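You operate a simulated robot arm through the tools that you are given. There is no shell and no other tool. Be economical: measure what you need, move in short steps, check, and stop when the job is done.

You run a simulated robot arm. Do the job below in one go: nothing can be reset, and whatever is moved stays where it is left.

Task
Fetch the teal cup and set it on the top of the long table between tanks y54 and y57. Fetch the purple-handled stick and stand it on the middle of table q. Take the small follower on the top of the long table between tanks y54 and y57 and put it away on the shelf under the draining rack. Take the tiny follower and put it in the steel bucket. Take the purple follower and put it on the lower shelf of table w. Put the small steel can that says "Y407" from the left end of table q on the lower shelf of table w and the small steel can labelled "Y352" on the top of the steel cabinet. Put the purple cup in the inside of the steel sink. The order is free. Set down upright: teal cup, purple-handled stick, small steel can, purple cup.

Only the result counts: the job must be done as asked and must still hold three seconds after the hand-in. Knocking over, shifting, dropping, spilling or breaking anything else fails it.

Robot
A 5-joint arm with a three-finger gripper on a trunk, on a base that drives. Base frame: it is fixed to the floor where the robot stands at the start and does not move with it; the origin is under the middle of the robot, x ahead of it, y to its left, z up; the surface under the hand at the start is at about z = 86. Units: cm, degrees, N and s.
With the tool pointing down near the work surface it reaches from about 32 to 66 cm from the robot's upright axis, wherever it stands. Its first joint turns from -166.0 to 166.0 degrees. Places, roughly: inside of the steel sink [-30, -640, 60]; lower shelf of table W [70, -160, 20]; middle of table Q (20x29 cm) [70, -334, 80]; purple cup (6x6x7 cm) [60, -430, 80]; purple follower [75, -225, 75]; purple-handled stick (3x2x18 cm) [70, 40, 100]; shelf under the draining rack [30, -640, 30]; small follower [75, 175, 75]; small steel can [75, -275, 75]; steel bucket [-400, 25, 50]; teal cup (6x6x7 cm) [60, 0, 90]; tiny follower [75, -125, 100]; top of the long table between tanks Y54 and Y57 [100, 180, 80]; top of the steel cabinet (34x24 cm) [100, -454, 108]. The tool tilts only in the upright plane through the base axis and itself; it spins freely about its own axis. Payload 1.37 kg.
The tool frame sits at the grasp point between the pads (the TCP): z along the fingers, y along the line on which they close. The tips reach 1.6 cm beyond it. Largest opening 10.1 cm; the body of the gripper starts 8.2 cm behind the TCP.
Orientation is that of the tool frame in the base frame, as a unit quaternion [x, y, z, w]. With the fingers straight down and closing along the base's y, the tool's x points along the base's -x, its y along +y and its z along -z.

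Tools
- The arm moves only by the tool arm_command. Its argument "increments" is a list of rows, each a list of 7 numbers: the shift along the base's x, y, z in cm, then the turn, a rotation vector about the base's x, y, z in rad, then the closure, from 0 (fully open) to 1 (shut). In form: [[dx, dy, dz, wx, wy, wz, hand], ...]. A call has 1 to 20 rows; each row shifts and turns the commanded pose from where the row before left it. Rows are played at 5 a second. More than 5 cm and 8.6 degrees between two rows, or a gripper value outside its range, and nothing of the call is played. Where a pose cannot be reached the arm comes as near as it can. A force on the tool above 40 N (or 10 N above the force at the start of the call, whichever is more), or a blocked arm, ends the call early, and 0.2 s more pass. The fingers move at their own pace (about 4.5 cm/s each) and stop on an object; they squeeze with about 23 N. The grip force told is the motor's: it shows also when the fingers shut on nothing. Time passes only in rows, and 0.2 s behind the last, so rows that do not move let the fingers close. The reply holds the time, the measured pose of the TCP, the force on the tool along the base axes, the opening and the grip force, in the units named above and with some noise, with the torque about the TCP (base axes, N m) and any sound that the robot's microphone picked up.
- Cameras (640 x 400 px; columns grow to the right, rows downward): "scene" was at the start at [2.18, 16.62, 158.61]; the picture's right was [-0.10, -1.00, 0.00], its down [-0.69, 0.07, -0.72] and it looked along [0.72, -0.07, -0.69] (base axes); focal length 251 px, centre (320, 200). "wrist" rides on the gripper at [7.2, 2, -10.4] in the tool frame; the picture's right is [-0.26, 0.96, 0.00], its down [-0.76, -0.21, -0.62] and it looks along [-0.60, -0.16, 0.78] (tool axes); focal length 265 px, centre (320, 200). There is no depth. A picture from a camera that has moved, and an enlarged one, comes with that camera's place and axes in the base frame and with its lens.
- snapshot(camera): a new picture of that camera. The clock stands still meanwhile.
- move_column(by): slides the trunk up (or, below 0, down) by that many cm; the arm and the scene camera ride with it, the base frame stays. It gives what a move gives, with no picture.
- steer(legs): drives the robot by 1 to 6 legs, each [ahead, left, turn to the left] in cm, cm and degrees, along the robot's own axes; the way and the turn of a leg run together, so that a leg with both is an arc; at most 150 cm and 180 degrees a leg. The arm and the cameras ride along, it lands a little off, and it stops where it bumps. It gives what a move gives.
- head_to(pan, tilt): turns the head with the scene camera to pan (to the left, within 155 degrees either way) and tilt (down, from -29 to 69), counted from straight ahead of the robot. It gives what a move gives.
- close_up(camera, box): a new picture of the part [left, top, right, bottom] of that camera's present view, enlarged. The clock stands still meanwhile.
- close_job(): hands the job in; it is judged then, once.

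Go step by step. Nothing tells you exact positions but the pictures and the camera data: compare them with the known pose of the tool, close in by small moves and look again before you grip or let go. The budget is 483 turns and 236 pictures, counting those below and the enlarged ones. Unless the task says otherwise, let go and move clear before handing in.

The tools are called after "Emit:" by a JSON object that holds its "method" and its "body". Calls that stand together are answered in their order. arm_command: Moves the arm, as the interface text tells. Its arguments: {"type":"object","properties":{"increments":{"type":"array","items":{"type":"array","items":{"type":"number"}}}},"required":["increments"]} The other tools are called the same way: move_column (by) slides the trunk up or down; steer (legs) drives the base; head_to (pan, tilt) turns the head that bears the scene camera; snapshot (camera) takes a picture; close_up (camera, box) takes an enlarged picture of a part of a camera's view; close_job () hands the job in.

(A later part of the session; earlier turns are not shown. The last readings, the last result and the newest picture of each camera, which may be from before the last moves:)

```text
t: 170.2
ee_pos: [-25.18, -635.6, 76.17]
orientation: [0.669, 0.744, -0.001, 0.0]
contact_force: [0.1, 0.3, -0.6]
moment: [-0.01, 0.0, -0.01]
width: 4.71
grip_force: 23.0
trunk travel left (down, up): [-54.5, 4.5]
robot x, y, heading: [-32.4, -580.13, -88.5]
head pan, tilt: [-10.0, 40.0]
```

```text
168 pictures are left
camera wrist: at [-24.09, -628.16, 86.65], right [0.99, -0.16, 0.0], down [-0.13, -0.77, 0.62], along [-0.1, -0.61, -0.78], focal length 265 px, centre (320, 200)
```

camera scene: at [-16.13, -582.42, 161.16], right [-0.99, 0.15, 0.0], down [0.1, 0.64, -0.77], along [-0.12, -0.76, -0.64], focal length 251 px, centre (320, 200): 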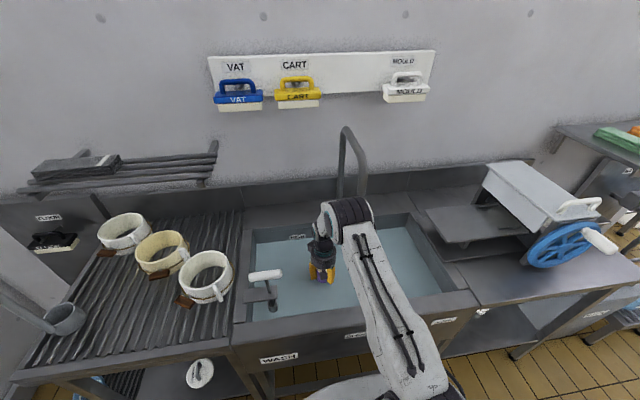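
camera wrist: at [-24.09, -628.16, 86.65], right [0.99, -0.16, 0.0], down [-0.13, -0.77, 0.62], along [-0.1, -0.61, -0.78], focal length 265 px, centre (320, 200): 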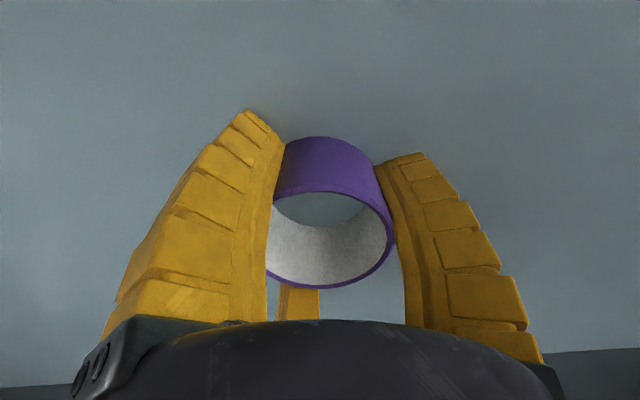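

The fingertips pass through the water surface (z≈75); the sink floor is deeper. Continuing down carefully.

Emit:
{"method": "arm_command", "body": {"increments": [[0, 0, -1, 0, 0, 0, 0.7], [0, 0, -1, 0, 0, 0, 0.7], [0, 0, -1, 0, 0, 0, 0.7], [0, 0, -1, 0, 0, 0, 0.7], [0, 0, -0.5, 0, 0, 0, 0.7], [0, 0, -0.5, 0, 0, 0, 0.7], [0, 0, -0.5, 0, 0, 0, 0.7], [0, 0, -0.5, 0, 0, 0, 0.7], [0, 0, 0, 0, 0, 0, 0.7]]}}

Emit:
{"method": "arm_command", "body": {"increments": [[0, 0, -0.5, 0, 0, 0, 0.7], [0, 0, -0.5, 0, 0, 0, 0.7], [0, 0, -0.5, 0, 0, 0, 0.7], [0, 0, -0.5, 0, 0, 0, 0.7], [0, 0, 0, 0, 0, 0, 0.7]]}}

```text
t: 172.2
ee_pos: [-25.31, -635.44, 70.38]
orientation: [0.668, 0.744, 0.0, 0.001]
contact_force: [-0.8, 0.9, -1.4]
moment: [0.02, 0.02, -0.01]
width: 4.71
grip_force: 22.7
trunk travel left (down, up): [-54.5, 4.5]
robot x, y, heading: [-32.41, -580.09, -88.9]
head pan, tilt: [-10.0, 40.0]
```

```text
t: 173.4
ee_pos: [-25.29, -635.47, 68.35]
orientation: [0.668, 0.744, -0.001, 0.0]
contact_force: [0.1, -1.0, -1.0]
moment: [0.04, 0.02, 0.0]
width: 4.72
grip_force: 22.9
trunk travel left (down, up): [-54.5, 4.5]
robot x, y, heading: [-32.32, -580.68, -88.8]
head pan, tilt: [-10.0, 40.0]
```

Emit:
{"method": "arm_command", "body": {"increments": [[0, 0, -0.5, 0, 0, 0, 0.7], [0, 0, -0.5, 0, 0, 0, 0.7], [0, 0, -0.5, 0, 0, 0, 0.7], [0, 0, -0.5, 0, 0, 0, 0.7], [0, 0, 0, 0, 0, 0, 0.7]]}}

Emit:
{"method": "snapshot", "body": {"camera": "scene"}}

```text
t: 174.6
ee_pos: [-25.23, -635.5, 66.39]
orientation: [0.668, 0.744, -0.002, 0.002]
contact_force: [-1.8, 1.2, 14.5]
moment: [0.1, -0.05, -0.02]
width: 4.76
grip_force: 23.2
trunk travel left (down, up): [-54.5, 4.5]
robot x, y, heading: [-32.05, -580.28, -88.6]
head pan, tilt: [-10.0, 40.0]
```

```text
167 pictures are left
camera scene: at [-16.17, -582.23, 161.19], right [-0.99, 0.15, 0.0], down [0.1, 0.63, -0.77], along [-0.12, -0.76, -0.64], focal length 251 px, centre (320, 200)
```

scene: 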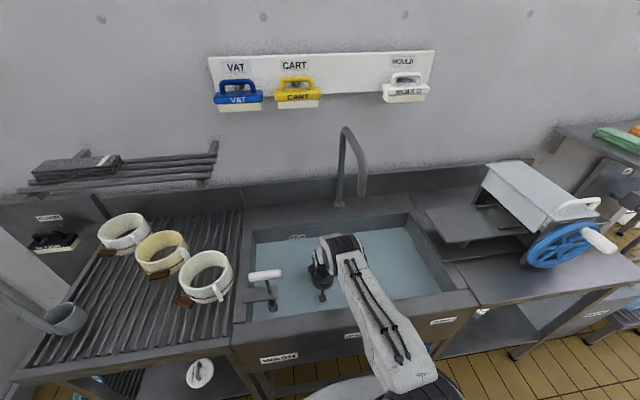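

Contact with the sink floor. Easing, opening, rising straight up.

Emit:
{"method": "arm_command", "body": {"increments": [[0, 0, 0.3, 0, 0, 0, 0.7], [0, 0, 0, 0, 0, 0, 0.4], [0, 0, 0, 0, 0, 0, 0.1], [0, 0, 0, 0, 0, 0, 0], [0, 0, 0, 0, 0, 0, 0], [0, 0, 2, 0, 0, 0, 0], [0, 0, 5, 0, 0, 0, 0], [0, 0, 5, 0, 0, 0, 0], [0, 0, 5, 0, 0, 0, 0], [0, 0, 5, 0, 0, 0, 0], [0, 0, 5, 0, 0, 0, 0], [0, 0, 5, 0, 0, 0, 0], [0, 0, 5, 0, 0, 0, 0], [0, 0, 0, 0, 0, 0, 0]]}}

Emit:
{"method": "snapshot", "body": {"camera": "wrist"}}

```text
t: 177.6
ee_pos: [-25.06, -635.4, 103.7]
orientation: [0.668, 0.745, 0.0, 0.001]
contact_force: [-0.6, -0.5, -0.4]
moment: [0.03, -0.02, -0.02]
width: 10.03
grip_force: 0.0
trunk travel left (down, up): [-54.5, 4.5]
robot x, y, heading: [-32.32, -580.06, -88.6]
head pan, tilt: [-10.0, 40.0]
```

```text
166 pictures are left
camera wrist: at [-23.96, -628.03, 114.06], right [0.99, -0.16, 0.0], down [-0.13, -0.77, 0.62], along [-0.1, -0.61, -0.78], focal length 265 px, centre (320, 200)
```

wrist: 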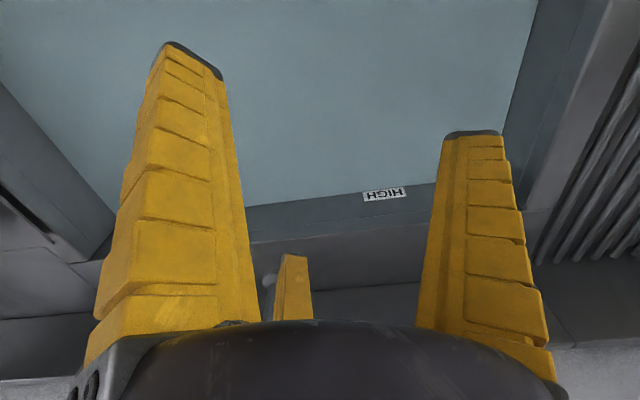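

Cup rests below the water surface. Now heading back along to table Q's left end for the cans.

Emit:
{"method": "arm_command", "body": {"increments": [[0, 4, 3, 0, 0, 0, 0], [0, 4, 3, 0, 0, 0, 0], [0, 4, 0, 0, 0, 0, 0], [0, 0, 0, 0, 0, 0, 0]]}}

Emit:
{"method": "steer", "body": {"legs": [[0, 0, -1], [-150, 0, 0], [-140, 0, 0], [0, 0, 90]]}}

Emit:
{"method": "head_to", "body": {"pan": 0, "tilt": 35}}

Emit:
{"method": "snapshot", "body": {"camera": "scene"}}

```text
t: 178.6
ee_pos: [-25.21, -623.36, 109.55]
orientation: [0.667, 0.745, -0.001, 0.001]
contact_force: [-0.1, 0.2, 0.4]
moment: [-0.01, 0.0, 0.03]
width: 10.05
grip_force: 0.0
trunk travel left (down, up): [-54.5, 4.5]
robot x, y, heading: [-32.45, -580.52, -88.7]
head pan, tilt: [-10.0, 40.0]
```

```text
t: 197.0
ee_pos: [9.23, -278.97, 109.56]
orientation: [-0.054, 0.999, 0.001, 0.001]
contact_force: [0.5, 0.5, 0.3]
moment: [0.01, 0.03, -0.02]
width: 10.04
grip_force: 0.1
trunk travel left (down, up): [-54.5, 4.5]
robot x, y, heading: [-33.99, -285.97, 1.4]
head pan, tilt: [-10.0, 40.0]
```

```text
t: 197.8
ee_pos: [9.29, -278.98, 109.63]
orientation: [-0.052, 0.999, 0.001, 0.001]
contact_force: [-0.3, 0.7, 0.3]
moment: [-0.02, 0.0, 0.0]
width: 10.07
grip_force: 0.0
trunk travel left (down, up): [-54.5, 4.5]
robot x, y, heading: [-33.69, -285.73, 1.1]
head pan, tilt: [0.0, 35.0]
```

```text
165 pictures are left
camera scene: at [-31.5, -268.58, 161.91], right [0.02, -1.0, 0.0], down [-0.57, -0.01, -0.82], along [0.82, 0.02, -0.57], focal length 251 px, centre (320, 200)
```

scene: 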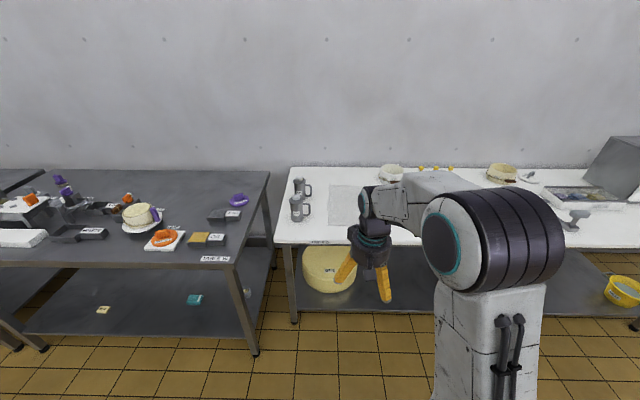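

Emit:
{"method": "close_up", "body": {"camera": "scene", "box": [270, 160, 390, 250]}}

Emit:
{"method": "close_up", "body": {"camera": "scene", "box": [0, 160, 270, 350]}}

```text
4.44 times, centred on (330, 205) of scene
camera zoom: at [-31.5, -268.58, 161.91], right [0.02, -1.0, 0.0], down [-0.57, -0.01, -0.82], along [0.82, 0.02, -0.57], focal length 1116 px, centre (276, 178)
```

zoom: 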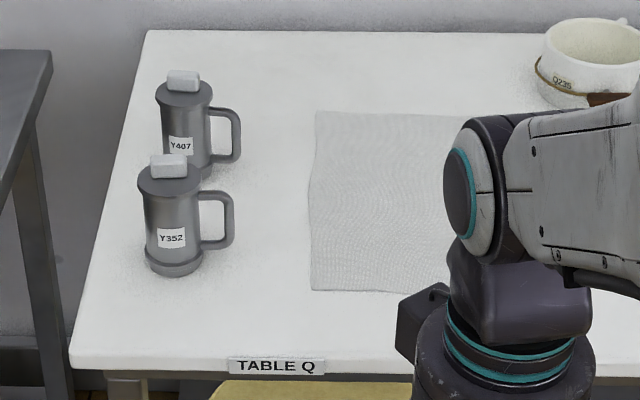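

```text
2.11 times, centred on (135, 255) of scene
camera zoom: at [-31.5, -268.58, 161.91], right [0.02, -1.0, 0.0], down [-0.57, -0.01, -0.82], along [0.82, 0.02, -0.57], focal length 529 px, centre (710, 84)
```

zoom: 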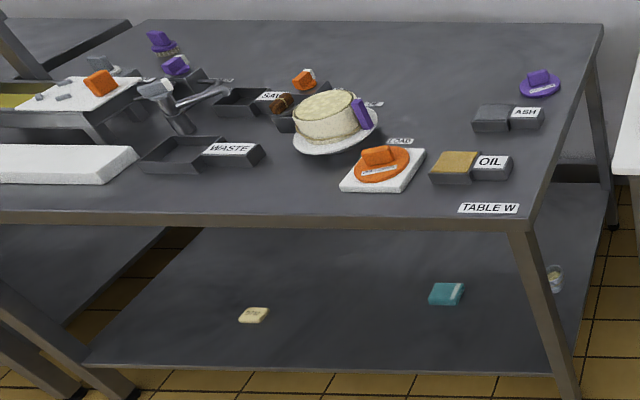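

Both cans stand at the left end of table Q: Y352 near (71,-254), Y407 behind near (89.5,-254.5); handles point to -y. The table's front edge is at x≈55, so I need to know how far the base can go in; I look down at the base.

Emit:
{"method": "head_to", "body": {"pan": 20, "tilt": 69}}

Emit:
{"method": "snapshot", "body": {"camera": "scene"}}

```text
t: 198.7
ee_pos: [9.2, -279.12, 109.58]
orientation: [-0.053, 0.999, 0.0, 0.001]
contact_force: [-0.2, -0.4, -0.7]
moment: [0.01, 0.02, 0.0]
width: 10.08
grip_force: 0.1
trunk travel left (down, up): [-54.5, 4.5]
robot x, y, heading: [-34.22, -285.95, 1.0]
head pan, tilt: [20.0, 68.8]
```

```text
162 pictures are left
camera scene: at [-35.08, -266.74, 157.55], right [0.36, -0.93, 0.0], down [-0.87, -0.34, -0.36], along [0.34, 0.13, -0.93], focal length 251 px, centre (320, 200)
```

scene: 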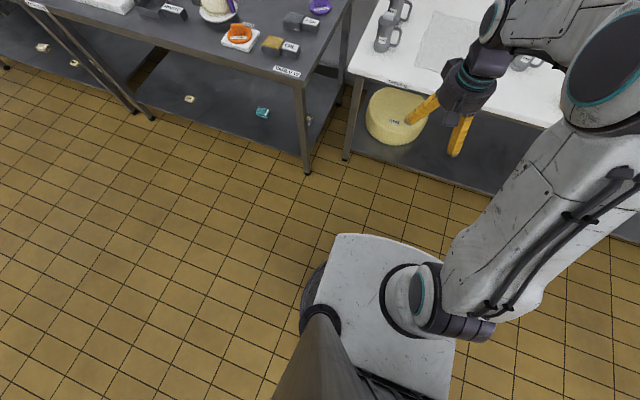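

Base radius is about 27 cm. Table W's corner is at (34,-230), so I stay at y≈-262. Driving toward the cans; the hand stays at z≈110, above everything.

Emit:
{"method": "steer", "body": {"legs": [[20, 22, -1], [26, 0, 0]]}}

Emit:
{"method": "snapshot", "body": {"camera": "wrist"}}

Emit:
{"method": "snapshot", "body": {"camera": "scene"}}

```text
t: 202.2
ee_pos: [55.03, -256.63, 109.57]
orientation: [-0.049, 0.999, 0.001, 0.002]
contact_force: [-0.3, -0.8, 0.2]
moment: [0.03, 0.03, 0.03]
width: 10.02
grip_force: 0.0
trunk travel left (down, up): [-54.5, 4.5]
robot x, y, heading: [11.52, -263.33, 0.7]
head pan, tilt: [20.0, 68.8]
```

```text
161 pictures are left
camera wrist: at [47.58, -255.42, 119.95], right [0.17, 0.99, 0.0], down [0.77, -0.13, 0.62], along [0.61, -0.1, -0.78], focal length 265 px, centre (320, 200)
```

wrist: 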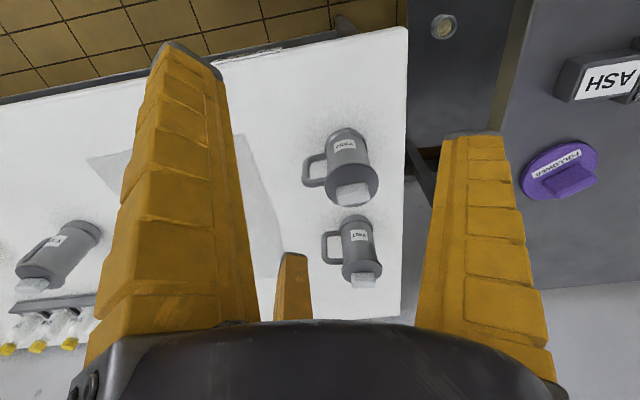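

```text
160 pictures are left
camera scene: at [10.75, -244.03, 157.54], right [0.35, -0.94, 0.0], down [-0.87, -0.33, -0.36], along [0.34, 0.13, -0.93], focal length 251 px, centre (320, 200)
```

scene: 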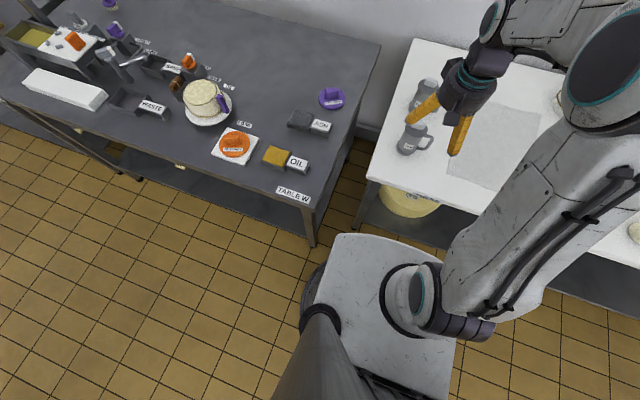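

Y352 lid at about (69.3,-254.3), Y407 at (88.3,-254.3). I move over Y352 and turn the hand so the fingers close along x, clear of the handle.

Emit:
{"method": "arm_command", "body": {"increments": [[2, 0.3, 0, 0, 0, -0.139, 0], [2, 0.3, 0, 0, 0, -0.139, 0], [2, 0.3, 0, 0, 0, -0.139, 0], [2, 0.3, 0, 0, 0, -0.139, 0], [2, 0.3, 0, 0, 0, -0.139, 0], [2, 0.3, 0, 0, 0, -0.139, 0], [2.3, 0.5, 0, 0, 0, -0.139, 0], [0, 0, 0, 0, 0, -0.139, 0], [0, 0, 0, 0, 0, -0.139, 0], [0, 0, 0, 0, 0, -0.139, 0], [0, 0, 0, 0, 0, -0.139, 0], [0, 0, 0, 0, 0, -0.139, 0], [0, 0, -4, 0, 0, 0, 0], [0, 0, 0, 0, 0, 0, 0]]}}

Emit:
{"method": "snapshot", "body": {"camera": "wrist"}}

```text
t: 205.2
ee_pos: [69.25, -254.32, 105.49]
orientation: [0.707, 0.708, 0.0, 0.0]
contact_force: [-0.8, -0.1, -0.3]
moment: [-0.01, 0.0, 0.03]
width: 10.05
grip_force: 0.0
trunk travel left (down, up): [-54.5, 4.5]
robot x, y, heading: [11.36, -263.22, 0.7]
head pan, tilt: [20.0, 68.8]
```

```text
159 pictures are left
camera wrist: at [71.16, -247.11, 115.93], right [0.96, -0.26, 0.0], down [-0.21, -0.76, 0.62], along [-0.16, -0.6, -0.78], focal length 265 px, centre (320, 200)
```

wrist: 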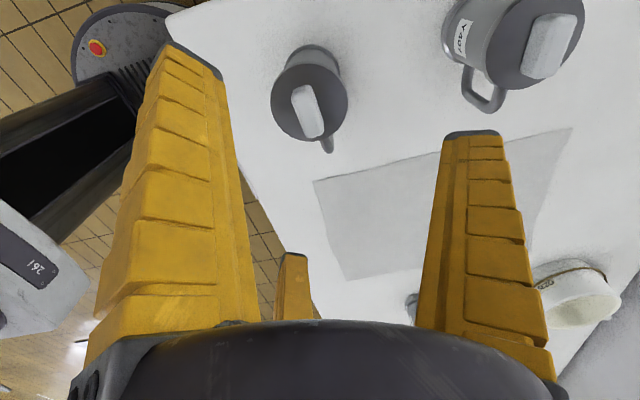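

Lid centre estimated at (68.1,-255.0). Correcting and lowering a bit.

Emit:
{"method": "arm_command", "body": {"increments": [[-1.1, -0.6, -3, 0, 0, 0, 0], [0, 0, -4, 0, 0, 0, 0], [0, 0, 0, 0, 0, 0, 0]]}}

Emit:
{"method": "snapshot", "body": {"camera": "wrist"}}

```text
t: 206.0
ee_pos: [68.16, -255.03, 98.61]
orientation: [0.706, 0.708, 0.0, 0.0]
contact_force: [-0.8, -0.7, 0.6]
moment: [0.0, 0.0, -0.03]
width: 10.09
grip_force: 0.1
trunk travel left (down, up): [-54.5, 4.5]
robot x, y, heading: [11.32, -262.88, 0.6]
head pan, tilt: [20.0, 68.8]
```

```text
158 pictures are left
camera wrist: at [70.01, -247.83, 108.99], right [0.96, -0.26, 0.0], down [-0.21, -0.76, 0.62], along [-0.16, -0.6, -0.78], focal length 265 px, centre (320, 200)
```

wrist: 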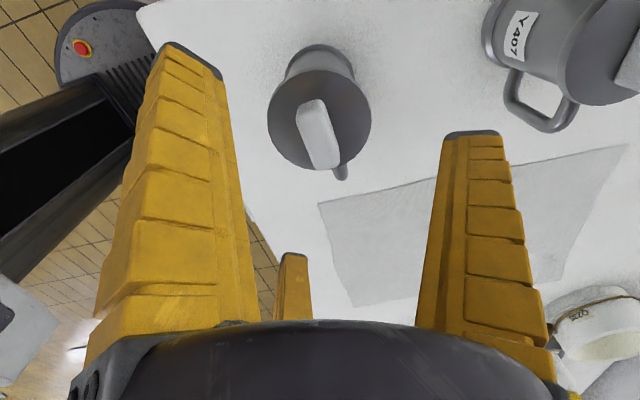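

Centred. Lowering around the can body.

Emit:
{"method": "arm_command", "body": {"increments": [[0, 0.2, -4, 0, 0, 0, 0], [0, 0, -4, 0, 0, 0, 0], [0, 0, -3.6, 0, 0, 0, 0], [0, 0, 0, 0, 0, 0, 0]]}}

Emit:
{"method": "snapshot", "body": {"camera": "wrist"}}

```text
t: 207.0
ee_pos: [68.12, -254.7, 86.8]
orientation: [0.706, 0.708, 0.001, 0.001]
contact_force: [0.7, -0.7, 7.3]
moment: [-0.03, 0.0, -0.02]
width: 10.23
grip_force: 0.0
trunk travel left (down, up): [-54.5, 4.5]
robot x, y, heading: [11.28, -263.23, 0.8]
head pan, tilt: [20.0, 68.8]
```

```text
157 pictures are left
camera wrist: at [70.04, -247.52, 97.32], right [0.96, -0.26, 0.0], down [-0.21, -0.76, 0.62], along [-0.16, -0.6, -0.78], focal length 265 px, centre (320, 200)
```

wrist: 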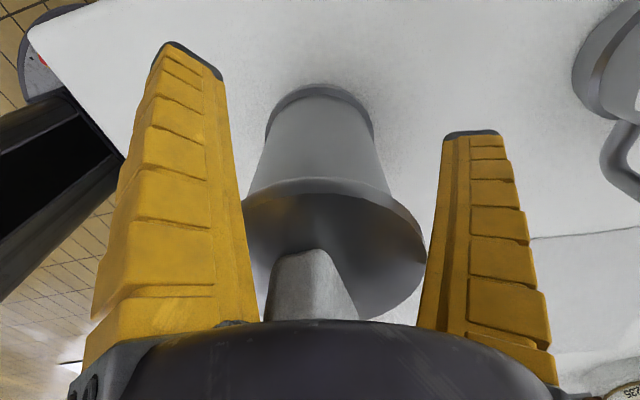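

The palm just touches the knob; rising 0.8 cm and closing.

Emit:
{"method": "arm_command", "body": {"increments": [[0, 0, 0.9, 0, 0, 0, 0], [0, 0, 0, 0, 0, 0, 0.3], [0, 0, 0, 0, 0, 0, 0.6], [0, 0, 0, 0, 0, 0, 0.7], [0, 0, 0, 0, 0, 0, 0.7], [0, 0, 0, 0, 0, 0, 0.7]]}}

Emit:
{"method": "snapshot", "body": {"camera": "wrist"}}

```text
t: 208.4
ee_pos: [68.05, -254.72, 87.77]
orientation: [0.707, 0.708, 0.0, 0.001]
contact_force: [-0.6, 0.9, -0.4]
moment: [0.02, -0.04, -0.01]
width: 6.49
grip_force: 22.9
trunk travel left (down, up): [-54.5, 4.5]
robot x, y, heading: [11.12, -263.27, 0.7]
head pan, tilt: [20.0, 68.8]
heard: snap
```

```text
156 pictures are left
camera wrist: at [70.01, -247.55, 98.16], right [0.96, -0.26, 0.0], down [-0.21, -0.76, 0.62], along [-0.16, -0.6, -0.78], focal length 265 px, centre (320, 200)
```

wrist: 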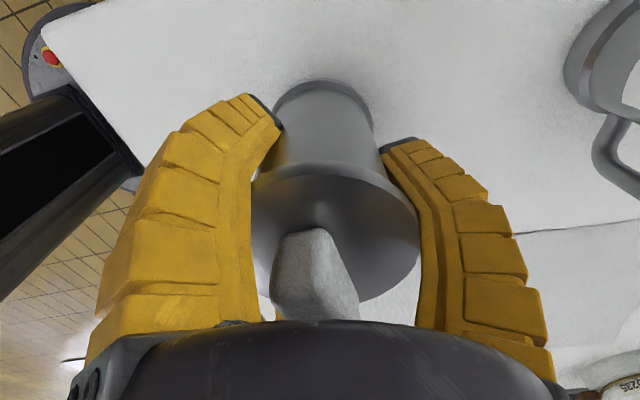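

A snap was heard; inspecting the can closely.

Emit:
{"method": "close_up", "body": {"camera": "wrist", "box": [200, 60, 460, 330]}}

Emit:
{"method": "head_to", "body": {"pan": 0, "tilt": 40}}

Emit:
{"method": "close_up", "body": {"camera": "scene", "box": [220, 120, 400, 260]}}

```text
1.48 times, centred on (330, 195) of wrist
camera zoom: at [70.01, -247.55, 98.16], right [0.96, -0.26, 0.0], down [-0.21, -0.76, 0.62], along [-0.16, -0.6, -0.78], focal length 393 px, centre (305, 207)
```

zoom: 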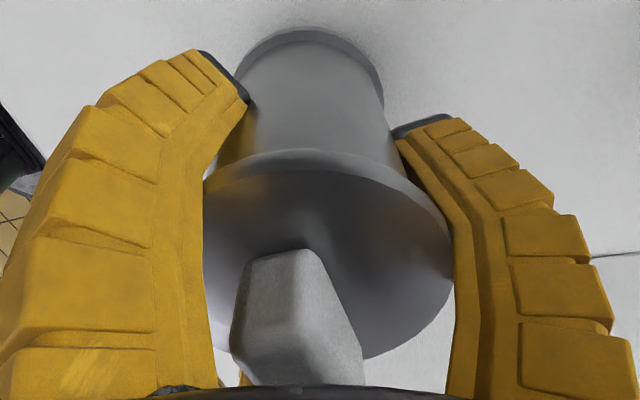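

```text
t: 209.4
ee_pos: [68.0, -254.83, 87.68]
orientation: [0.706, 0.708, 0.0, 0.001]
contact_force: [-1.3, -0.9, -0.1]
moment: [0.08, -0.02, 0.0]
width: 6.47
grip_force: 22.9
trunk travel left (down, up): [-54.5, 4.5]
robot x, y, heading: [11.47, -263.54, 1.0]
head pan, tilt: [0.0, 40.0]
```

```text
2.86 times, centred on (310, 190) of scene
camera zoom: at [13.92, -245.89, 161.15], right [0.01, -1.0, 0.0], down [-0.64, -0.01, -0.77], along [0.77, 0.01, -0.64], focal length 718 px, centre (349, 229)
```

zoom: 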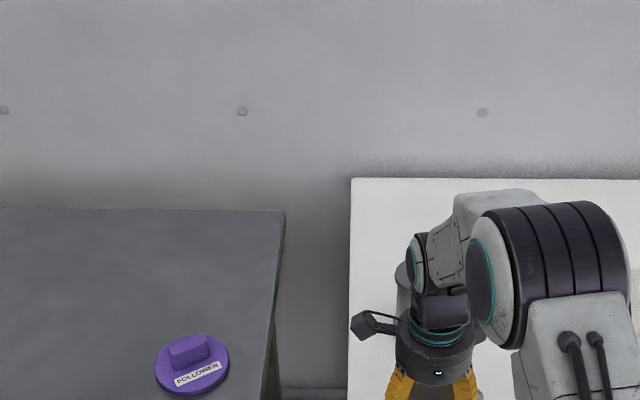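

The can looks intact. Lifting slightly and checking.

Emit:
{"method": "arm_command", "body": {"increments": [[0, 0, 1, 0, 0, 0, 0.7], [0, 0, 2, 0, 0, 0, 0.7], [0, 0, 3, 0, 0, 0, 0.7], [0, 0, 0, 0, 0, 0, 0.7]]}}

Emit:
{"method": "snapshot", "body": {"camera": "wrist"}}

```text
t: 210.4
ee_pos: [68.27, -254.9, 93.75]
orientation: [0.706, 0.708, 0.0, 0.0]
contact_force: [-0.7, 0.3, -6.2]
moment: [0.06, 0.02, 0.0]
width: 6.42
grip_force: 23.0
trunk travel left (down, up): [-54.5, 4.5]
robot x, y, heading: [11.67, -263.26, 0.9]
head pan, tilt: [0.0, 40.0]
```

```text
153 pictures are left
camera wrist: at [70.1, -247.57, 104.14], right [0.96, -0.26, 0.0], down [-0.21, -0.76, 0.62], along [-0.16, -0.6, -0.78], focal length 265 px, centre (320, 200)
```

wrist: 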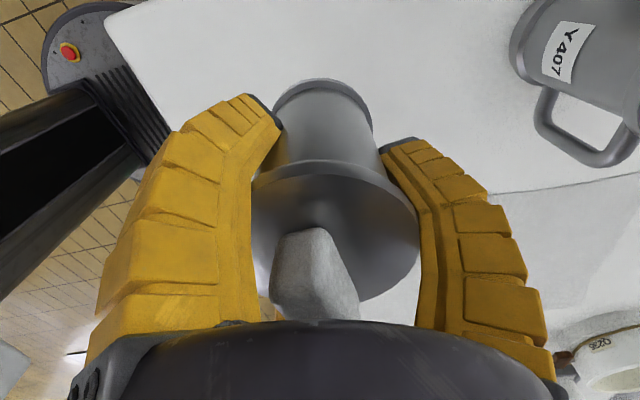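

Held well (~6 N). Lifting high, retracting, and driving around to the right end of the white table.

Emit:
{"method": "arm_command", "body": {"increments": [[0, 0, 5, 0, 0, 0, 0.7], [0, 0, 5, 0, 0, 0, 0.7], [0, 0, 5, 0, 0, 0, 0.7], [-4, 0, 3, 0, 0, 0, 0.7], [-4, 0, 3, 0, 0, 0, 0.7], [-4, -2, 0, 0, 0, 0, 0.7], [-4, -2, 0, 0, 0, 0, 0.7], [0, 0, 0, 0, 0, 0, 0.7]]}}

Emit:
{"method": "steer", "body": {"legs": [[-46, 0, 0], [0, -150, -1], [0, -110, 0], [0, 0, 90]]}}

Emit:
{"method": "head_to", "body": {"pan": -40, "tilt": 30}}

Emit:
{"method": "snapshot", "body": {"camera": "scene"}}

```text
t: 212.2
ee_pos: [52.11, -258.74, 114.78]
orientation: [0.706, 0.708, 0.001, 0.001]
contact_force: [-0.2, 0.3, -5.2]
moment: [0.06, 0.03, 0.03]
width: 6.42
grip_force: 23.3
trunk travel left (down, up): [-54.5, 4.5]
robot x, y, heading: [11.95, -263.52, 0.9]
head pan, tilt: [0.0, 40.0]
```

```text
t: 231.2
ee_pos: [-35.22, -488.31, 114.86]
orientation: [0.002, 1.0, 0.0, -0.001]
contact_force: [0.0, 0.2, -5.8]
moment: [0.03, 0.04, 0.01]
width: 6.36
grip_force: 22.5
trunk travel left (down, up): [-54.5, 4.5]
robot x, y, heading: [-30.83, -528.95, 90.4]
head pan, tilt: [0.0, 40.0]
```

```text
t: 232.3
ee_pos: [-35.16, -488.16, 114.77]
orientation: [0.002, 1.0, 0.0, 0.0]
contact_force: [0.0, 0.0, -5.7]
moment: [0.0, 0.01, -0.01]
width: 6.35
grip_force: 23.0
trunk travel left (down, up): [-54.5, 4.5]
robot x, y, heading: [-30.27, -528.45, 90.5]
head pan, tilt: [-40.0, 30.0]
```

```text
152 pictures are left
camera scene: at [-42.47, -527.91, 162.69], right [0.77, -0.64, 0.0], down [-0.32, -0.39, -0.87], along [0.55, 0.67, -0.5], focal length 251 px, centre (320, 200)
```

scene: 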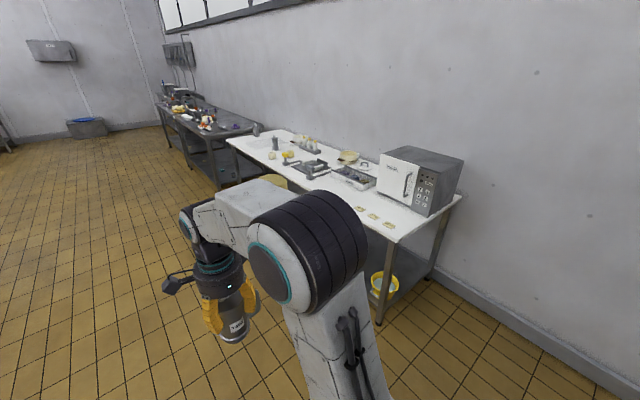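

The right end is free; the wall is at x≈130. Raising the can and driving right to x≈85.

Emit:
{"method": "arm_command", "body": {"increments": [[0, 0, 4, 0, 0, 0, 0.7], [0, 0, 4, 0, 0, 0, 0.7], [0, 0, 0, 0, 0, 0, 0.7]]}}

Emit:
{"method": "steer", "body": {"legs": [[0, -115, 0]]}}

Emit:
{"method": "head_to", "body": {"pan": 0, "tilt": 35}}

Emit:
{"method": "snapshot", "body": {"camera": "scene"}}

```text
t: 233.1
ee_pos: [-35.04, -488.3, 122.83]
orientation: [0.003, 1.0, -0.001, 0.001]
contact_force: [-0.4, -0.6, -5.6]
moment: [-0.01, 0.05, 0.06]
width: 6.34
grip_force: 23.0
trunk travel left (down, up): [-54.5, 4.5]
robot x, y, heading: [-30.55, -528.58, 90.5]
head pan, tilt: [-40.0, 30.0]
```

```text
t: 238.9
ee_pos: [80.46, -488.72, 122.7]
orientation: [0.015, 1.0, 0.0, 0.0]
contact_force: [1.2, 0.7, -6.1]
moment: [0.01, 0.08, -0.01]
width: 6.33
grip_force: 23.0
trunk travel left (down, up): [-54.5, 4.5]
robot x, y, heading: [83.9, -528.95, 89.0]
head pan, tilt: [-40.0, 30.0]
```

```text
t: 240.0
ee_pos: [80.35, -488.71, 122.71]
orientation: [0.015, 1.0, -0.001, 0.0]
contact_force: [-1.1, -0.5, -5.9]
moment: [-0.01, 0.03, 0.0]
width: 6.32
grip_force: 22.4
trunk travel left (down, up): [-54.5, 4.5]
robot x, y, heading: [84.2, -529.25, 89.0]
head pan, tilt: [0.0, 35.0]
```

```text
151 pictures are left
camera scene: at [66.23, -526.15, 161.91], right [1.0, -0.02, 0.0], down [-0.01, -0.57, -0.82], along [0.01, 0.82, -0.57], focal length 251 px, centre (320, 200)
```

scene: 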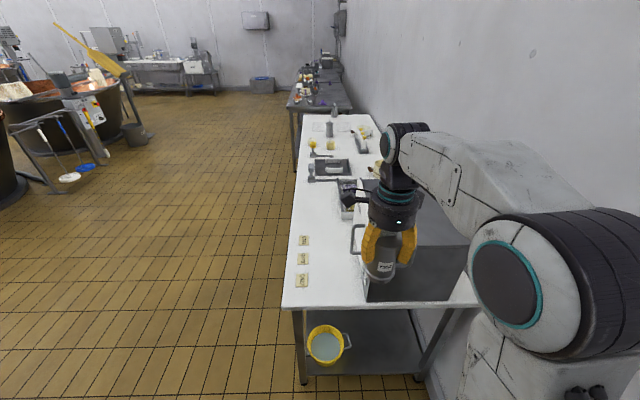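

Cabinet: front face x≈85, near end y≈-471. Checking grip before approaching.

Emit:
{"method": "snapshot", "body": {"camera": "wrist"}}

Emit:
{"method": "close_up", "body": {"camera": "scene", "box": [320, 130, 480, 310]}}

```text
150 pictures are left
camera wrist: at [73.25, -486.52, 133.26], right [0.29, 0.96, 0.0], down [0.75, -0.23, 0.62], along [0.59, -0.18, -0.78], focal length 265 px, centre (320, 200)
```

wrist: 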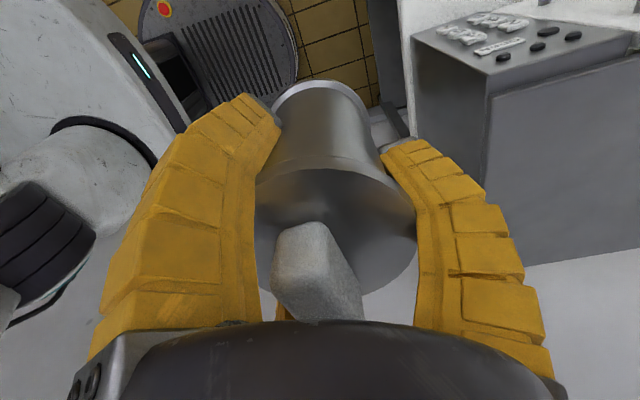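

```text
2.22 times, centred on (400, 220) of scene
camera zoom: at [66.23, -526.15, 161.91], right [1.0, -0.02, 0.0], down [-0.01, -0.57, -0.82], along [0.01, 0.82, -0.57], focal length 558 px, centre (142, 156)
```

zoom: 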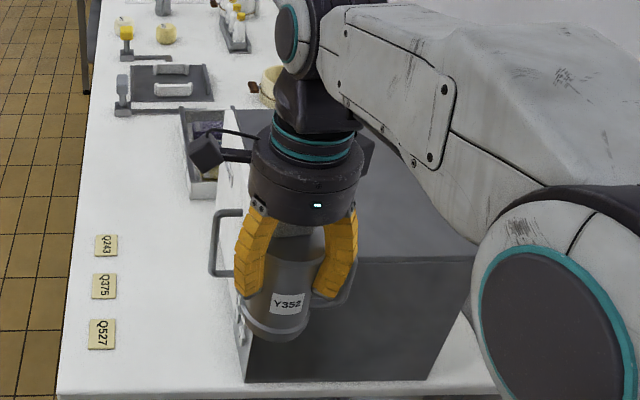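

Grip is fine. Raising 3 cm more, then rolling ahead 22 cm.

Emit:
{"method": "move_column", "body": {"by": 4}}

Emit:
{"method": "steer", "body": {"legs": [[22, 0, 0]]}}

Emit:
{"method": "arm_command", "body": {"increments": [[4, 2, 0, 0, 0, 0, 0.7], [4, 2, 0, 0, 0, 0, 0.7], [4, 2, 0, 0, 0, 0, 0.7], [4, 3, 0, 0, 0, 0, 0.7], [0, 0, 0, 0, 0, 0, 0.7]]}}

Emit:
{"method": "snapshot", "body": {"camera": "wrist"}}

Emit:
{"method": "snapshot", "body": {"camera": "scene"}}

```text
t: 240.8
ee_pos: [80.35, -488.71, 126.92]
orientation: [0.015, 1.0, 0.0, 0.0]
contact_force: [0.7, 0.5, -6.3]
moment: [-0.03, 0.03, 0.03]
width: 6.34
grip_force: 23.1
trunk travel left (down, up): [-58.5, 0.5]
robot x, y, heading: [83.85, -529.32, 89.1]
head pan, tilt: [0.0, 35.0]
```

```text
t: 242.5
ee_pos: [80.85, -466.21, 126.85]
orientation: [0.015, 1.0, 0.0, 0.0]
contact_force: [-0.7, 0.3, -4.8]
moment: [-0.06, 0.05, 0.02]
width: 6.31
grip_force: 22.7
trunk travel left (down, up): [-58.5, 0.5]
robot x, y, heading: [84.3, -507.11, 88.9]
head pan, tilt: [0.0, 35.0]
```

```text
t: 243.7
ee_pos: [97.02, -457.39, 126.83]
orientation: [0.016, 1.0, -0.001, 0.0]
contact_force: [-0.7, -0.5, -5.9]
moment: [0.0, 0.04, 0.0]
width: 6.3
grip_force: 23.0
trunk travel left (down, up): [-58.5, 0.5]
robot x, y, heading: [83.97, -506.66, 88.8]
head pan, tilt: [0.0, 35.0]
```

```text
148 pictures are left
camera wrist: at [89.87, -455.16, 137.37], right [0.29, 0.96, 0.0], down [0.75, -0.23, 0.62], along [0.59, -0.18, -0.78], focal length 265 px, centre (320, 200)
```

wrist: 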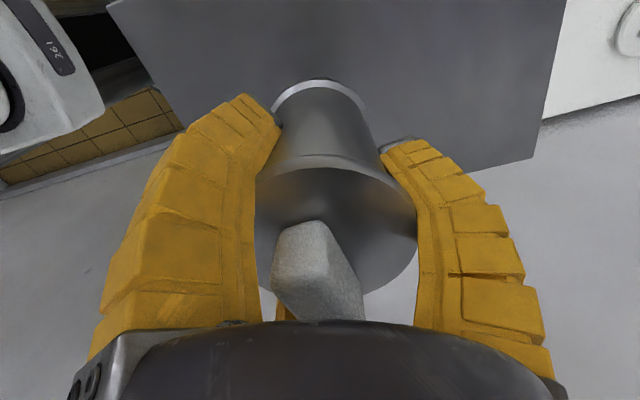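

```text
147 pictures are left
camera scene: at [66.58, -503.86, 165.91], right [1.0, -0.02, 0.0], down [-0.01, -0.57, -0.82], along [0.02, 0.82, -0.57], focal length 251 px, centre (320, 200)
```

scene: 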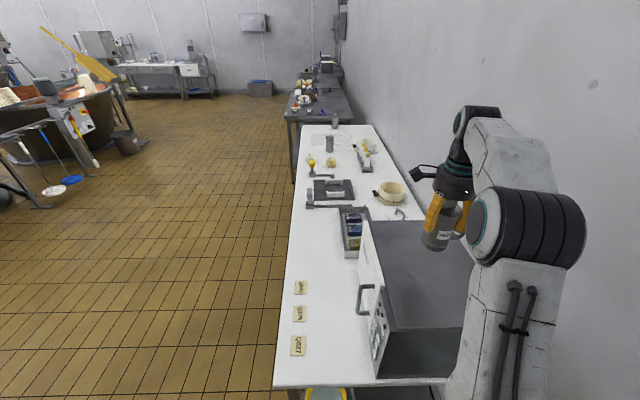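

The can is above the cabinet top's middle. Lowering with care.

Emit:
{"method": "arm_command", "body": {"increments": [[1, 1, -2, 0, 0, 0, 0.7], [0, 0, -2, 0, 0, 0, 0.7], [0, 0, -1.5, 0, 0, 0, 0.7], [0, 0, -0.5, 0, 0, 0, 0.7], [0, 0, 0, 0, 0, 0, 0.7]]}}

Emit:
{"method": "arm_command", "body": {"increments": [[0, 0, -0.4, 0, 0, 0, 0.7], [0, 0, -0.4, 0, 0, 0, 0.7], [0, 0, 0, 0, 0, 0, 0.7]]}}

Emit:
{"method": "arm_command", "body": {"increments": [[0, 0, -0.4, 0, 0, 0, 0.7], [0, 0, -0.4, 0, 0, 0, 0.7], [0, 0, 0, 0, 0, 0, 0.7]]}}

Emit:
{"method": "arm_command", "body": {"increments": [[0, 0, -0.4, 0, 0, 0, 0.7], [0, 0, -0.4, 0, 0, 0, 0.7], [0, 0, 0, 0, 0, 0, 0.7]]}}

```text
t: 244.9
ee_pos: [97.95, -456.36, 120.8]
orientation: [0.016, 1.0, -0.001, 0.001]
contact_force: [-1.0, 0.1, -5.0]
moment: [0.01, 0.08, 0.01]
width: 6.3
grip_force: 22.9
trunk travel left (down, up): [-58.5, 0.5]
robot x, y, heading: [83.96, -506.98, 88.8]
head pan, tilt: [0.0, 35.0]
```

```text
t: 245.7
ee_pos: [97.87, -456.46, 120.12]
orientation: [0.016, 1.0, -0.001, -0.001]
contact_force: [0.1, -0.2, -5.5]
moment: [0.0, 0.02, 0.02]
width: 6.34
grip_force: 23.2
trunk travel left (down, up): [-58.5, 0.5]
robot x, y, heading: [84.19, -506.8, 88.5]
head pan, tilt: [0.0, 35.0]
```

```text
t: 246.5
ee_pos: [97.94, -456.53, 119.14]
orientation: [0.016, 1.0, -0.001, 0.001]
contact_force: [-0.4, -1.1, -5.7]
moment: [-0.03, 0.05, -0.02]
width: 6.32
grip_force: 23.1
trunk travel left (down, up): [-58.5, 0.5]
robot x, y, heading: [84.25, -506.96, 88.6]
head pan, tilt: [0.0, 35.0]
```

```text
t: 247.3
ee_pos: [97.87, -456.43, 118.32]
orientation: [0.016, 1.0, -0.002, -0.001]
contact_force: [-0.5, 0.5, -5.5]
moment: [0.04, 0.03, -0.02]
width: 6.32
grip_force: 23.4
trunk travel left (down, up): [-58.5, 0.5]
robot x, y, heading: [84.11, -506.54, 89.1]
head pan, tilt: [0.0, 35.0]
```

Emit:
{"method": "arm_command", "body": {"increments": [[0, 0, -0.4, 0, 0, 0, 0.7], [0, 0, -0.3, 0, 0, 0, 0.7], [0, 0, 0, 0, 0, 0, 0.7]]}}

Emit:
{"method": "arm_command", "body": {"increments": [[0, 0, -0.4, 0, 0, 0, 0.7], [0, 0, -0.3, 0, 0, 0, 0.7], [0, 0, 0, 0, 0, 0, 0.7]]}}

Emit:
{"method": "snapshot", "body": {"camera": "scene"}}

```text
t: 248.1
ee_pos: [97.86, -456.38, 117.61]
orientation: [0.016, 1.0, -0.001, 0.0]
contact_force: [-0.9, -0.3, -5.8]
moment: [-0.02, 0.07, 0.01]
width: 6.32
grip_force: 22.8
trunk travel left (down, up): [-58.5, 0.5]
robot x, y, heading: [84.22, -507.05, 89.2]
head pan, tilt: [0.0, 35.0]
```

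```text
t: 248.9
ee_pos: [97.96, -456.33, 116.91]
orientation: [0.015, 1.0, 0.0, -0.001]
contact_force: [-0.4, 0.0, -5.2]
moment: [0.01, 0.05, -0.01]
width: 6.34
grip_force: 23.2
trunk travel left (down, up): [-58.5, 0.5]
robot x, y, heading: [84.08, -506.59, 89.0]
head pan, tilt: [0.0, 35.0]
```

```text
146 pictures are left
camera scene: at [66.67, -503.74, 165.91], right [1.0, -0.02, 0.0], down [-0.01, -0.57, -0.82], along [0.02, 0.82, -0.57], focal length 251 px, centre (320, 200)
```

scene: 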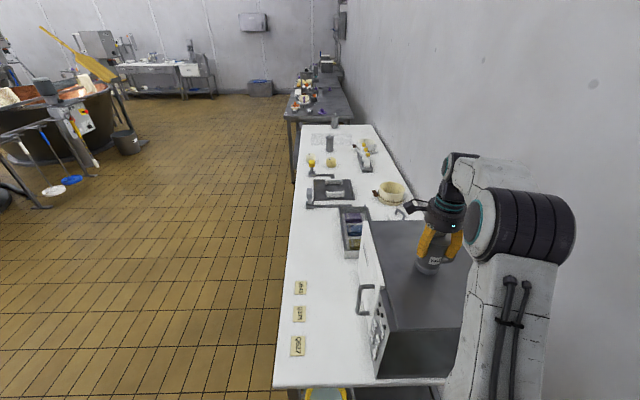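

Emit:
{"method": "arm_command", "body": {"increments": [[0, 0, -0.4, 0, 0, 0, 0.7], [0, 0, -0.4, 0, 0, 0, 0.7], [0, 0, 0, 0, 0, 0, 0.7]]}}

Emit:
{"method": "arm_command", "body": {"increments": [[0, 0, -0.4, 0, 0, 0, 0.7], [0, 0, -0.4, 0, 0, 0, 0.7], [0, 0, 0, 0, 0, 0, 0.7]]}}

Emit:
{"method": "arm_command", "body": {"increments": [[0, 0, -0.3, 0, 0, 0, 0.7], [0, 0, -0.3, 0, 0, 0, 0.7], [0, 0, 0, 0, 0, 0, 0.7]]}}

```text
t: 249.7
ee_pos: [97.88, -456.43, 116.42]
orientation: [0.015, 1.0, 0.003, 0.0]
contact_force: [0.4, -3.3, 14.2]
moment: [0.19, -0.04, 0.03]
width: 6.38
grip_force: 23.0
trunk travel left (down, up): [-58.5, 0.5]
robot x, y, heading: [84.35, -507.16, 88.9]
head pan, tilt: [0.0, 35.0]
```

```text
t: 250.5
ee_pos: [97.82, -456.58, 115.63]
orientation: [0.017, 1.0, 0.005, 0.001]
contact_force: [3.3, -2.5, 35.2]
moment: [-0.15, 0.01, 0.0]
width: 6.59
grip_force: 22.7
trunk travel left (down, up): [-58.5, 0.5]
robot x, y, heading: [84.31, -506.87, 88.5]
head pan, tilt: [0.0, 35.0]
```

```text
t: 251.3
ee_pos: [97.84, -456.54, 115.19]
orientation: [0.016, 1.0, 0.006, 0.002]
contact_force: [0.8, -0.6, 40.1]
moment: [-0.16, 0.05, -0.04]
width: 6.67
grip_force: 23.0
trunk travel left (down, up): [-58.5, 0.5]
robot x, y, heading: [83.79, -506.83, 89.0]
head pan, tilt: [0.0, 35.0]
```

Firm contact with the top. Backing off the pressure, opening, and rising.

Emit:
{"method": "arm_command", "body": {"increments": [[0, 0, 0.6, 0, 0, 0, 0.7], [0, 0, 0.3, 0, 0, 0, 0.7], [0, 0, 0, 0, 0, 0, 0.4], [0, 0, 0, 0, 0, 0, 0.1], [0, 0, 0, 0, 0, 0, 0], [0, 0, 0, 0, 0, 0, 0]]}}

Emit:
{"method": "arm_command", "body": {"increments": [[0, 0, 2, 0, 0, 0, 0], [0, 0, 3, 0, 0, 0, 0], [0, 0, 3, 0, 0, 0, 0], [0, 0, 3, 0, 0, 0, 0], [0, 0, 3, 0, 0, 0, 0], [0, 0, 0, 0, 0, 0, 0]]}}

Emit:
{"method": "snapshot", "body": {"camera": "wrist"}}

```text
t: 252.7
ee_pos: [97.95, -456.46, 115.7]
orientation: [0.015, 1.0, 0.0, 0.001]
contact_force: [0.2, 0.8, -0.5]
moment: [0.02, 0.0, 0.0]
width: 10.07
grip_force: 0.0
trunk travel left (down, up): [-58.5, 0.5]
robot x, y, heading: [83.77, -507.12, 89.2]
head pan, tilt: [0.0, 35.0]
heard: snap
```

```text
t: 254.1
ee_pos: [97.95, -456.47, 129.68]
orientation: [0.016, 1.0, -0.001, 0.0]
contact_force: [-0.4, -0.5, -0.3]
moment: [-0.01, 0.02, 0.01]
width: 10.08
grip_force: 0.0
trunk travel left (down, up): [-58.5, 0.5]
robot x, y, heading: [84.14, -506.81, 88.7]
head pan, tilt: [0.0, 35.0]
```

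```text
145 pictures are left
camera wrist: at [90.82, -454.24, 140.18], right [0.3, 0.96, 0.0], down [0.75, -0.23, 0.62], along [0.59, -0.18, -0.78], focal length 265 px, centre (320, 200)
```

wrist: 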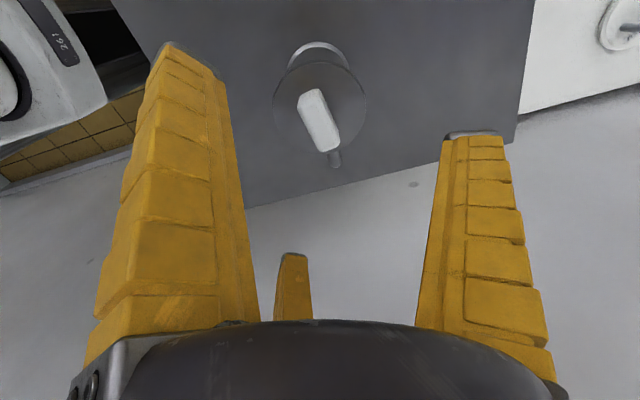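

Can Y352 stands upright on the cabinet. Returning for Y407.

Emit:
{"method": "arm_command", "body": {"increments": [[-4, -2, 0, 0, 0, 0, 0], [-4, -3, 0, 0, 0, 0, 0], [-4, -3, 0, 0, 0, 0, 0], [0, 0, 0, 0, 0, 0, 0]]}}

Emit:
{"method": "steer", "body": {"legs": [[-25, 0, 1], [0, 118, 0], [0, 0, -90], [0, 140, 0], [0, 125, 0]]}}

Emit:
{"method": "head_to", "body": {"pan": 0, "tilt": 35}}

Emit:
{"method": "snapshot", "body": {"camera": "scene"}}

```text
t: 255.1
ee_pos: [86.0, -464.24, 129.93]
orientation: [0.016, 1.0, -0.001, 0.0]
contact_force: [-0.4, 0.9, -0.3]
moment: [0.04, 0.0, -0.01]
width: 10.05
grip_force: 0.1
trunk travel left (down, up): [-58.5, 0.5]
robot x, y, heading: [84.32, -507.0, 89.2]
head pan, tilt: [0.0, 35.0]
```

```text
t: 278.7
ee_pos: [12.48, -268.24, 130.01]
orientation: [0.715, 0.699, 0.0, -0.001]
contact_force: [-0.6, 0.7, -0.5]
moment: [-0.03, 0.0, -0.02]
width: 10.07
grip_force: 0.1
trunk travel left (down, up): [-58.5, 0.5]
robot x, y, heading: [-29.98, -266.84, -0.6]
head pan, tilt: [0.0, 35.0]
```

```text
t: 279.3
ee_pos: [12.35, -268.28, 130.04]
orientation: [0.714, 0.7, 0.0, 0.0]
contact_force: [-1.8, 0.3, -0.3]
moment: [-0.03, 0.01, 0.0]
width: 10.03
grip_force: 0.0
trunk travel left (down, up): [-58.5, 0.5]
robot x, y, heading: [-29.86, -266.88, -0.6]
head pan, tilt: [0.0, 35.0]
```

```text
144 pictures are left
camera scene: at [-27.13, -249.54, 165.91], right [-0.01, -1.0, 0.0], down [-0.57, 0.01, -0.82], along [0.82, -0.01, -0.57], focal length 251 px, centre (320, 200)
```

scene: 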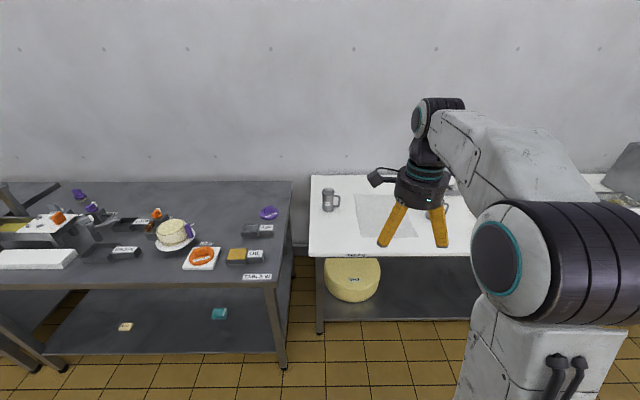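

Only Y407 remains there. Approaching: forward 52, left 5.

Emit:
{"method": "steer", "body": {"legs": [[52, 5, 0.6]]}}

Emit:
{"method": "move_column", "body": {"by": -5}}

Emit:
{"method": "head_to", "body": {"pan": 20, "tilt": 69}}

Emit:
{"method": "snapshot", "body": {"camera": "scene"}}

Emit:
{"method": "snapshot", "body": {"camera": "wrist"}}

```text
t: 282.4
ee_pos: [64.27, -263.0, 130.02]
orientation: [0.71, 0.704, 0.0, -0.001]
contact_force: [0.0, -0.7, 0.6]
moment: [0.0, 0.02, 0.01]
width: 10.05
grip_force: 0.0
trunk travel left (down, up): [-58.5, 0.5]
robot x, y, heading: [21.5, -262.03, 0.2]
head pan, tilt: [0.0, 35.0]
```

```text
t: 283.3
ee_pos: [64.21, -263.04, 124.91]
orientation: [0.71, 0.704, 0.0, 0.0]
contact_force: [1.6, -1.0, -0.2]
moment: [0.0, 0.0, -0.02]
width: 10.07
grip_force: 0.0
trunk travel left (down, up): [-53.5, 5.5]
robot x, y, heading: [21.79, -262.06, 0.5]
head pan, tilt: [0.0, 35.0]
```

```text
t: 284.3
ee_pos: [64.12, -263.04, 124.86]
orientation: [0.71, 0.704, 0.0, -0.001]
contact_force: [-0.4, -0.3, 0.1]
moment: [0.02, 0.0, -0.02]
width: 10.06
grip_force: 0.1
trunk travel left (down, up): [-53.5, 5.5]
robot x, y, heading: [21.57, -261.99, 0.0]
head pan, tilt: [20.0, 68.8]
```

```text
143 pictures are left
camera scene: at [20.8, -242.76, 156.55], right [0.34, -0.94, 0.0], down [-0.87, -0.32, -0.36], along [0.34, 0.13, -0.93], focal length 251 px, centre (320, 200)
```

scene: 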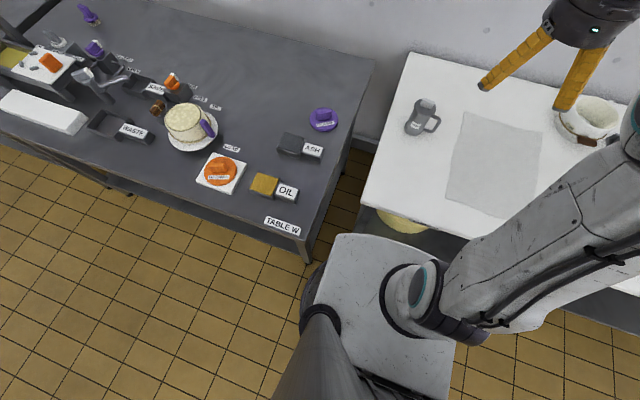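

```text
142 pictures are left
camera wrist: at [66.19, -255.78, 135.4], right [0.96, -0.27, 0.0], down [-0.21, -0.75, 0.62], along [-0.17, -0.6, -0.78], focal length 265 px, centre (320, 200)
```

wrist: 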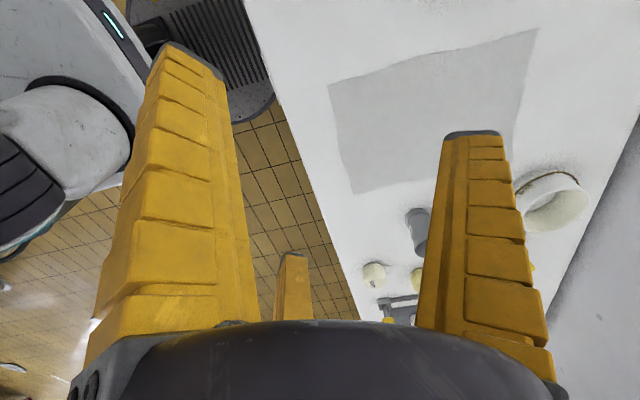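

The base front is ~5 cm short of the table edge; I creep 2.5 cm and extend the arm over Y407.

Emit:
{"method": "steer", "body": {"legs": [[2.5, 0, 0]]}}

Emit:
{"method": "arm_command", "body": {"increments": [[4, 2, -4, 0, 0, 0, 0], [4, 2, -4, 0, 0, 0, 0], [4, 2, -4, 0, 0, 0, 0], [4, 2, -4, 0, 0, 0, 0], [4, 0.6, -4, 0, 0, 0, 0], [1.5, 0, 0, 0, 0, 0, 0], [0, 0, 0, 0, 0, 0, 0]]}}

Emit:
{"method": "snapshot", "body": {"camera": "wrist"}}

```text
t: 285.1
ee_pos: [66.76, -263.12, 124.86]
orientation: [0.71, 0.704, 0.0, -0.001]
contact_force: [0.9, -0.1, -0.9]
moment: [0.02, 0.05, -0.01]
width: 10.05
grip_force: 0.1
trunk travel left (down, up): [-53.5, 5.5]
robot x, y, heading: [24.05, -262.34, 0.3]
head pan, tilt: [20.0, 68.8]
```

```text
refused: row 1 steps farther than a row can; nothing moved
```

```text
141 pictures are left
camera wrist: at [68.87, -255.78, 135.33], right [0.96, -0.27, 0.0], down [-0.21, -0.75, 0.62], along [-0.17, -0.6, -0.78], focal length 265 px, centre (320, 200)
```

wrist: 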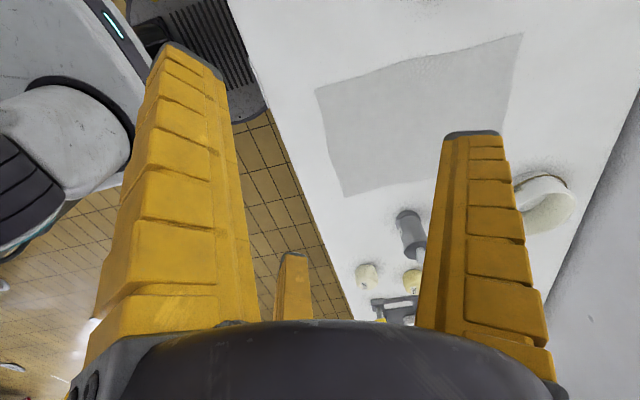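

Emit:
{"method": "arm_command", "body": {"increments": [[3.5, 1.5, -3, 0, 0, 0, 0], [3.5, 1.5, -3, 0, 0, 0, 0], [3.5, 1.5, -3, 0, 0, 0, 0], [3.5, 1.5, -3, 0, 0, 0, 0], [3.5, 1.5, -3, 0, 0, 0, 0], [3.5, 1, -3, 0, 0, 0, 0], [0, 0, -2, 0, 0, 0, 0], [0, 0, 0, 0, 0, 0, 0]]}}

Emit:
{"method": "snapshot", "body": {"camera": "wrist"}}

```text
t: 286.9
ee_pos: [87.81, -254.5, 104.97]
orientation: [0.71, 0.704, 0.0, -0.001]
contact_force: [-1.3, -0.8, -0.1]
moment: [0.02, 0.02, -0.06]
width: 10.05
grip_force: 0.0
trunk travel left (down, up): [-53.5, 5.5]
robot x, y, heading: [24.11, -262.03, 0.2]
head pan, tilt: [20.0, 68.8]
```

```text
140 pictures are left
camera wrist: at [89.75, -247.22, 115.4], right [0.96, -0.27, 0.0], down [-0.21, -0.75, 0.62], along [-0.17, -0.6, -0.78], focal length 265 px, centre (320, 200)
```

wrist: 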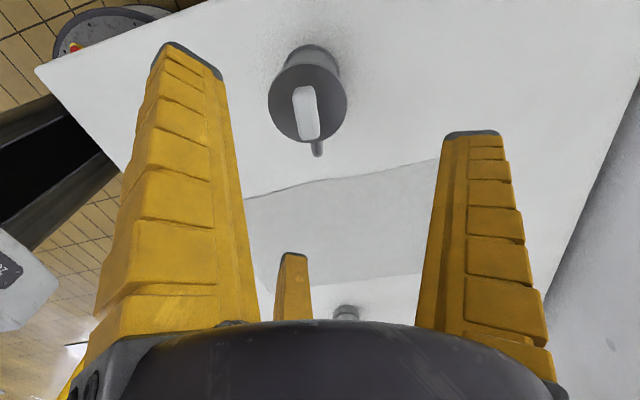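

Y407's lid is centred at about (86.4,-255.0). Correcting and lowering to just above.

Emit:
{"method": "arm_command", "body": {"increments": [[-1.4, -0.5, -3, 0, 0, 0, 0], [0, 0, -3, 0, 0, 0, 0], [0, 0, 0, 0, 0, 0, 0]]}}

Emit:
{"method": "snapshot", "body": {"camera": "wrist"}}

```text
t: 287.7
ee_pos: [86.37, -254.89, 99.0]
orientation: [0.71, 0.704, 0.001, 0.0]
contact_force: [0.2, 0.2, -0.1]
moment: [-0.04, -0.01, 0.0]
width: 10.07
grip_force: 0.1
trunk travel left (down, up): [-53.5, 5.5]
robot x, y, heading: [24.33, -262.34, 0.1]
head pan, tilt: [20.0, 68.8]
```

```text
139 pictures are left
camera wrist: at [88.39, -247.8, 109.48], right [0.96, -0.27, 0.0], down [-0.21, -0.75, 0.62], along [-0.17, -0.6, -0.78], focal length 265 px, centre (320, 200)
```

wrist: 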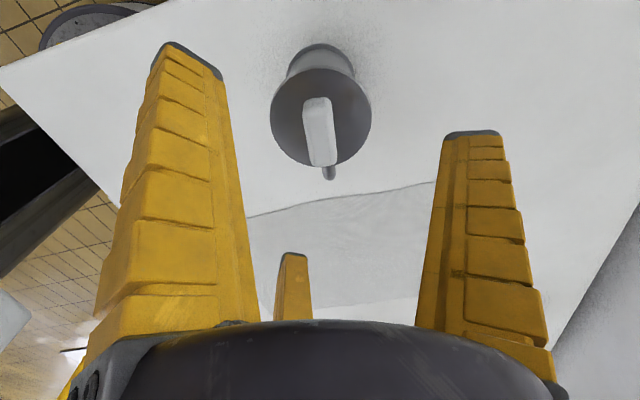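

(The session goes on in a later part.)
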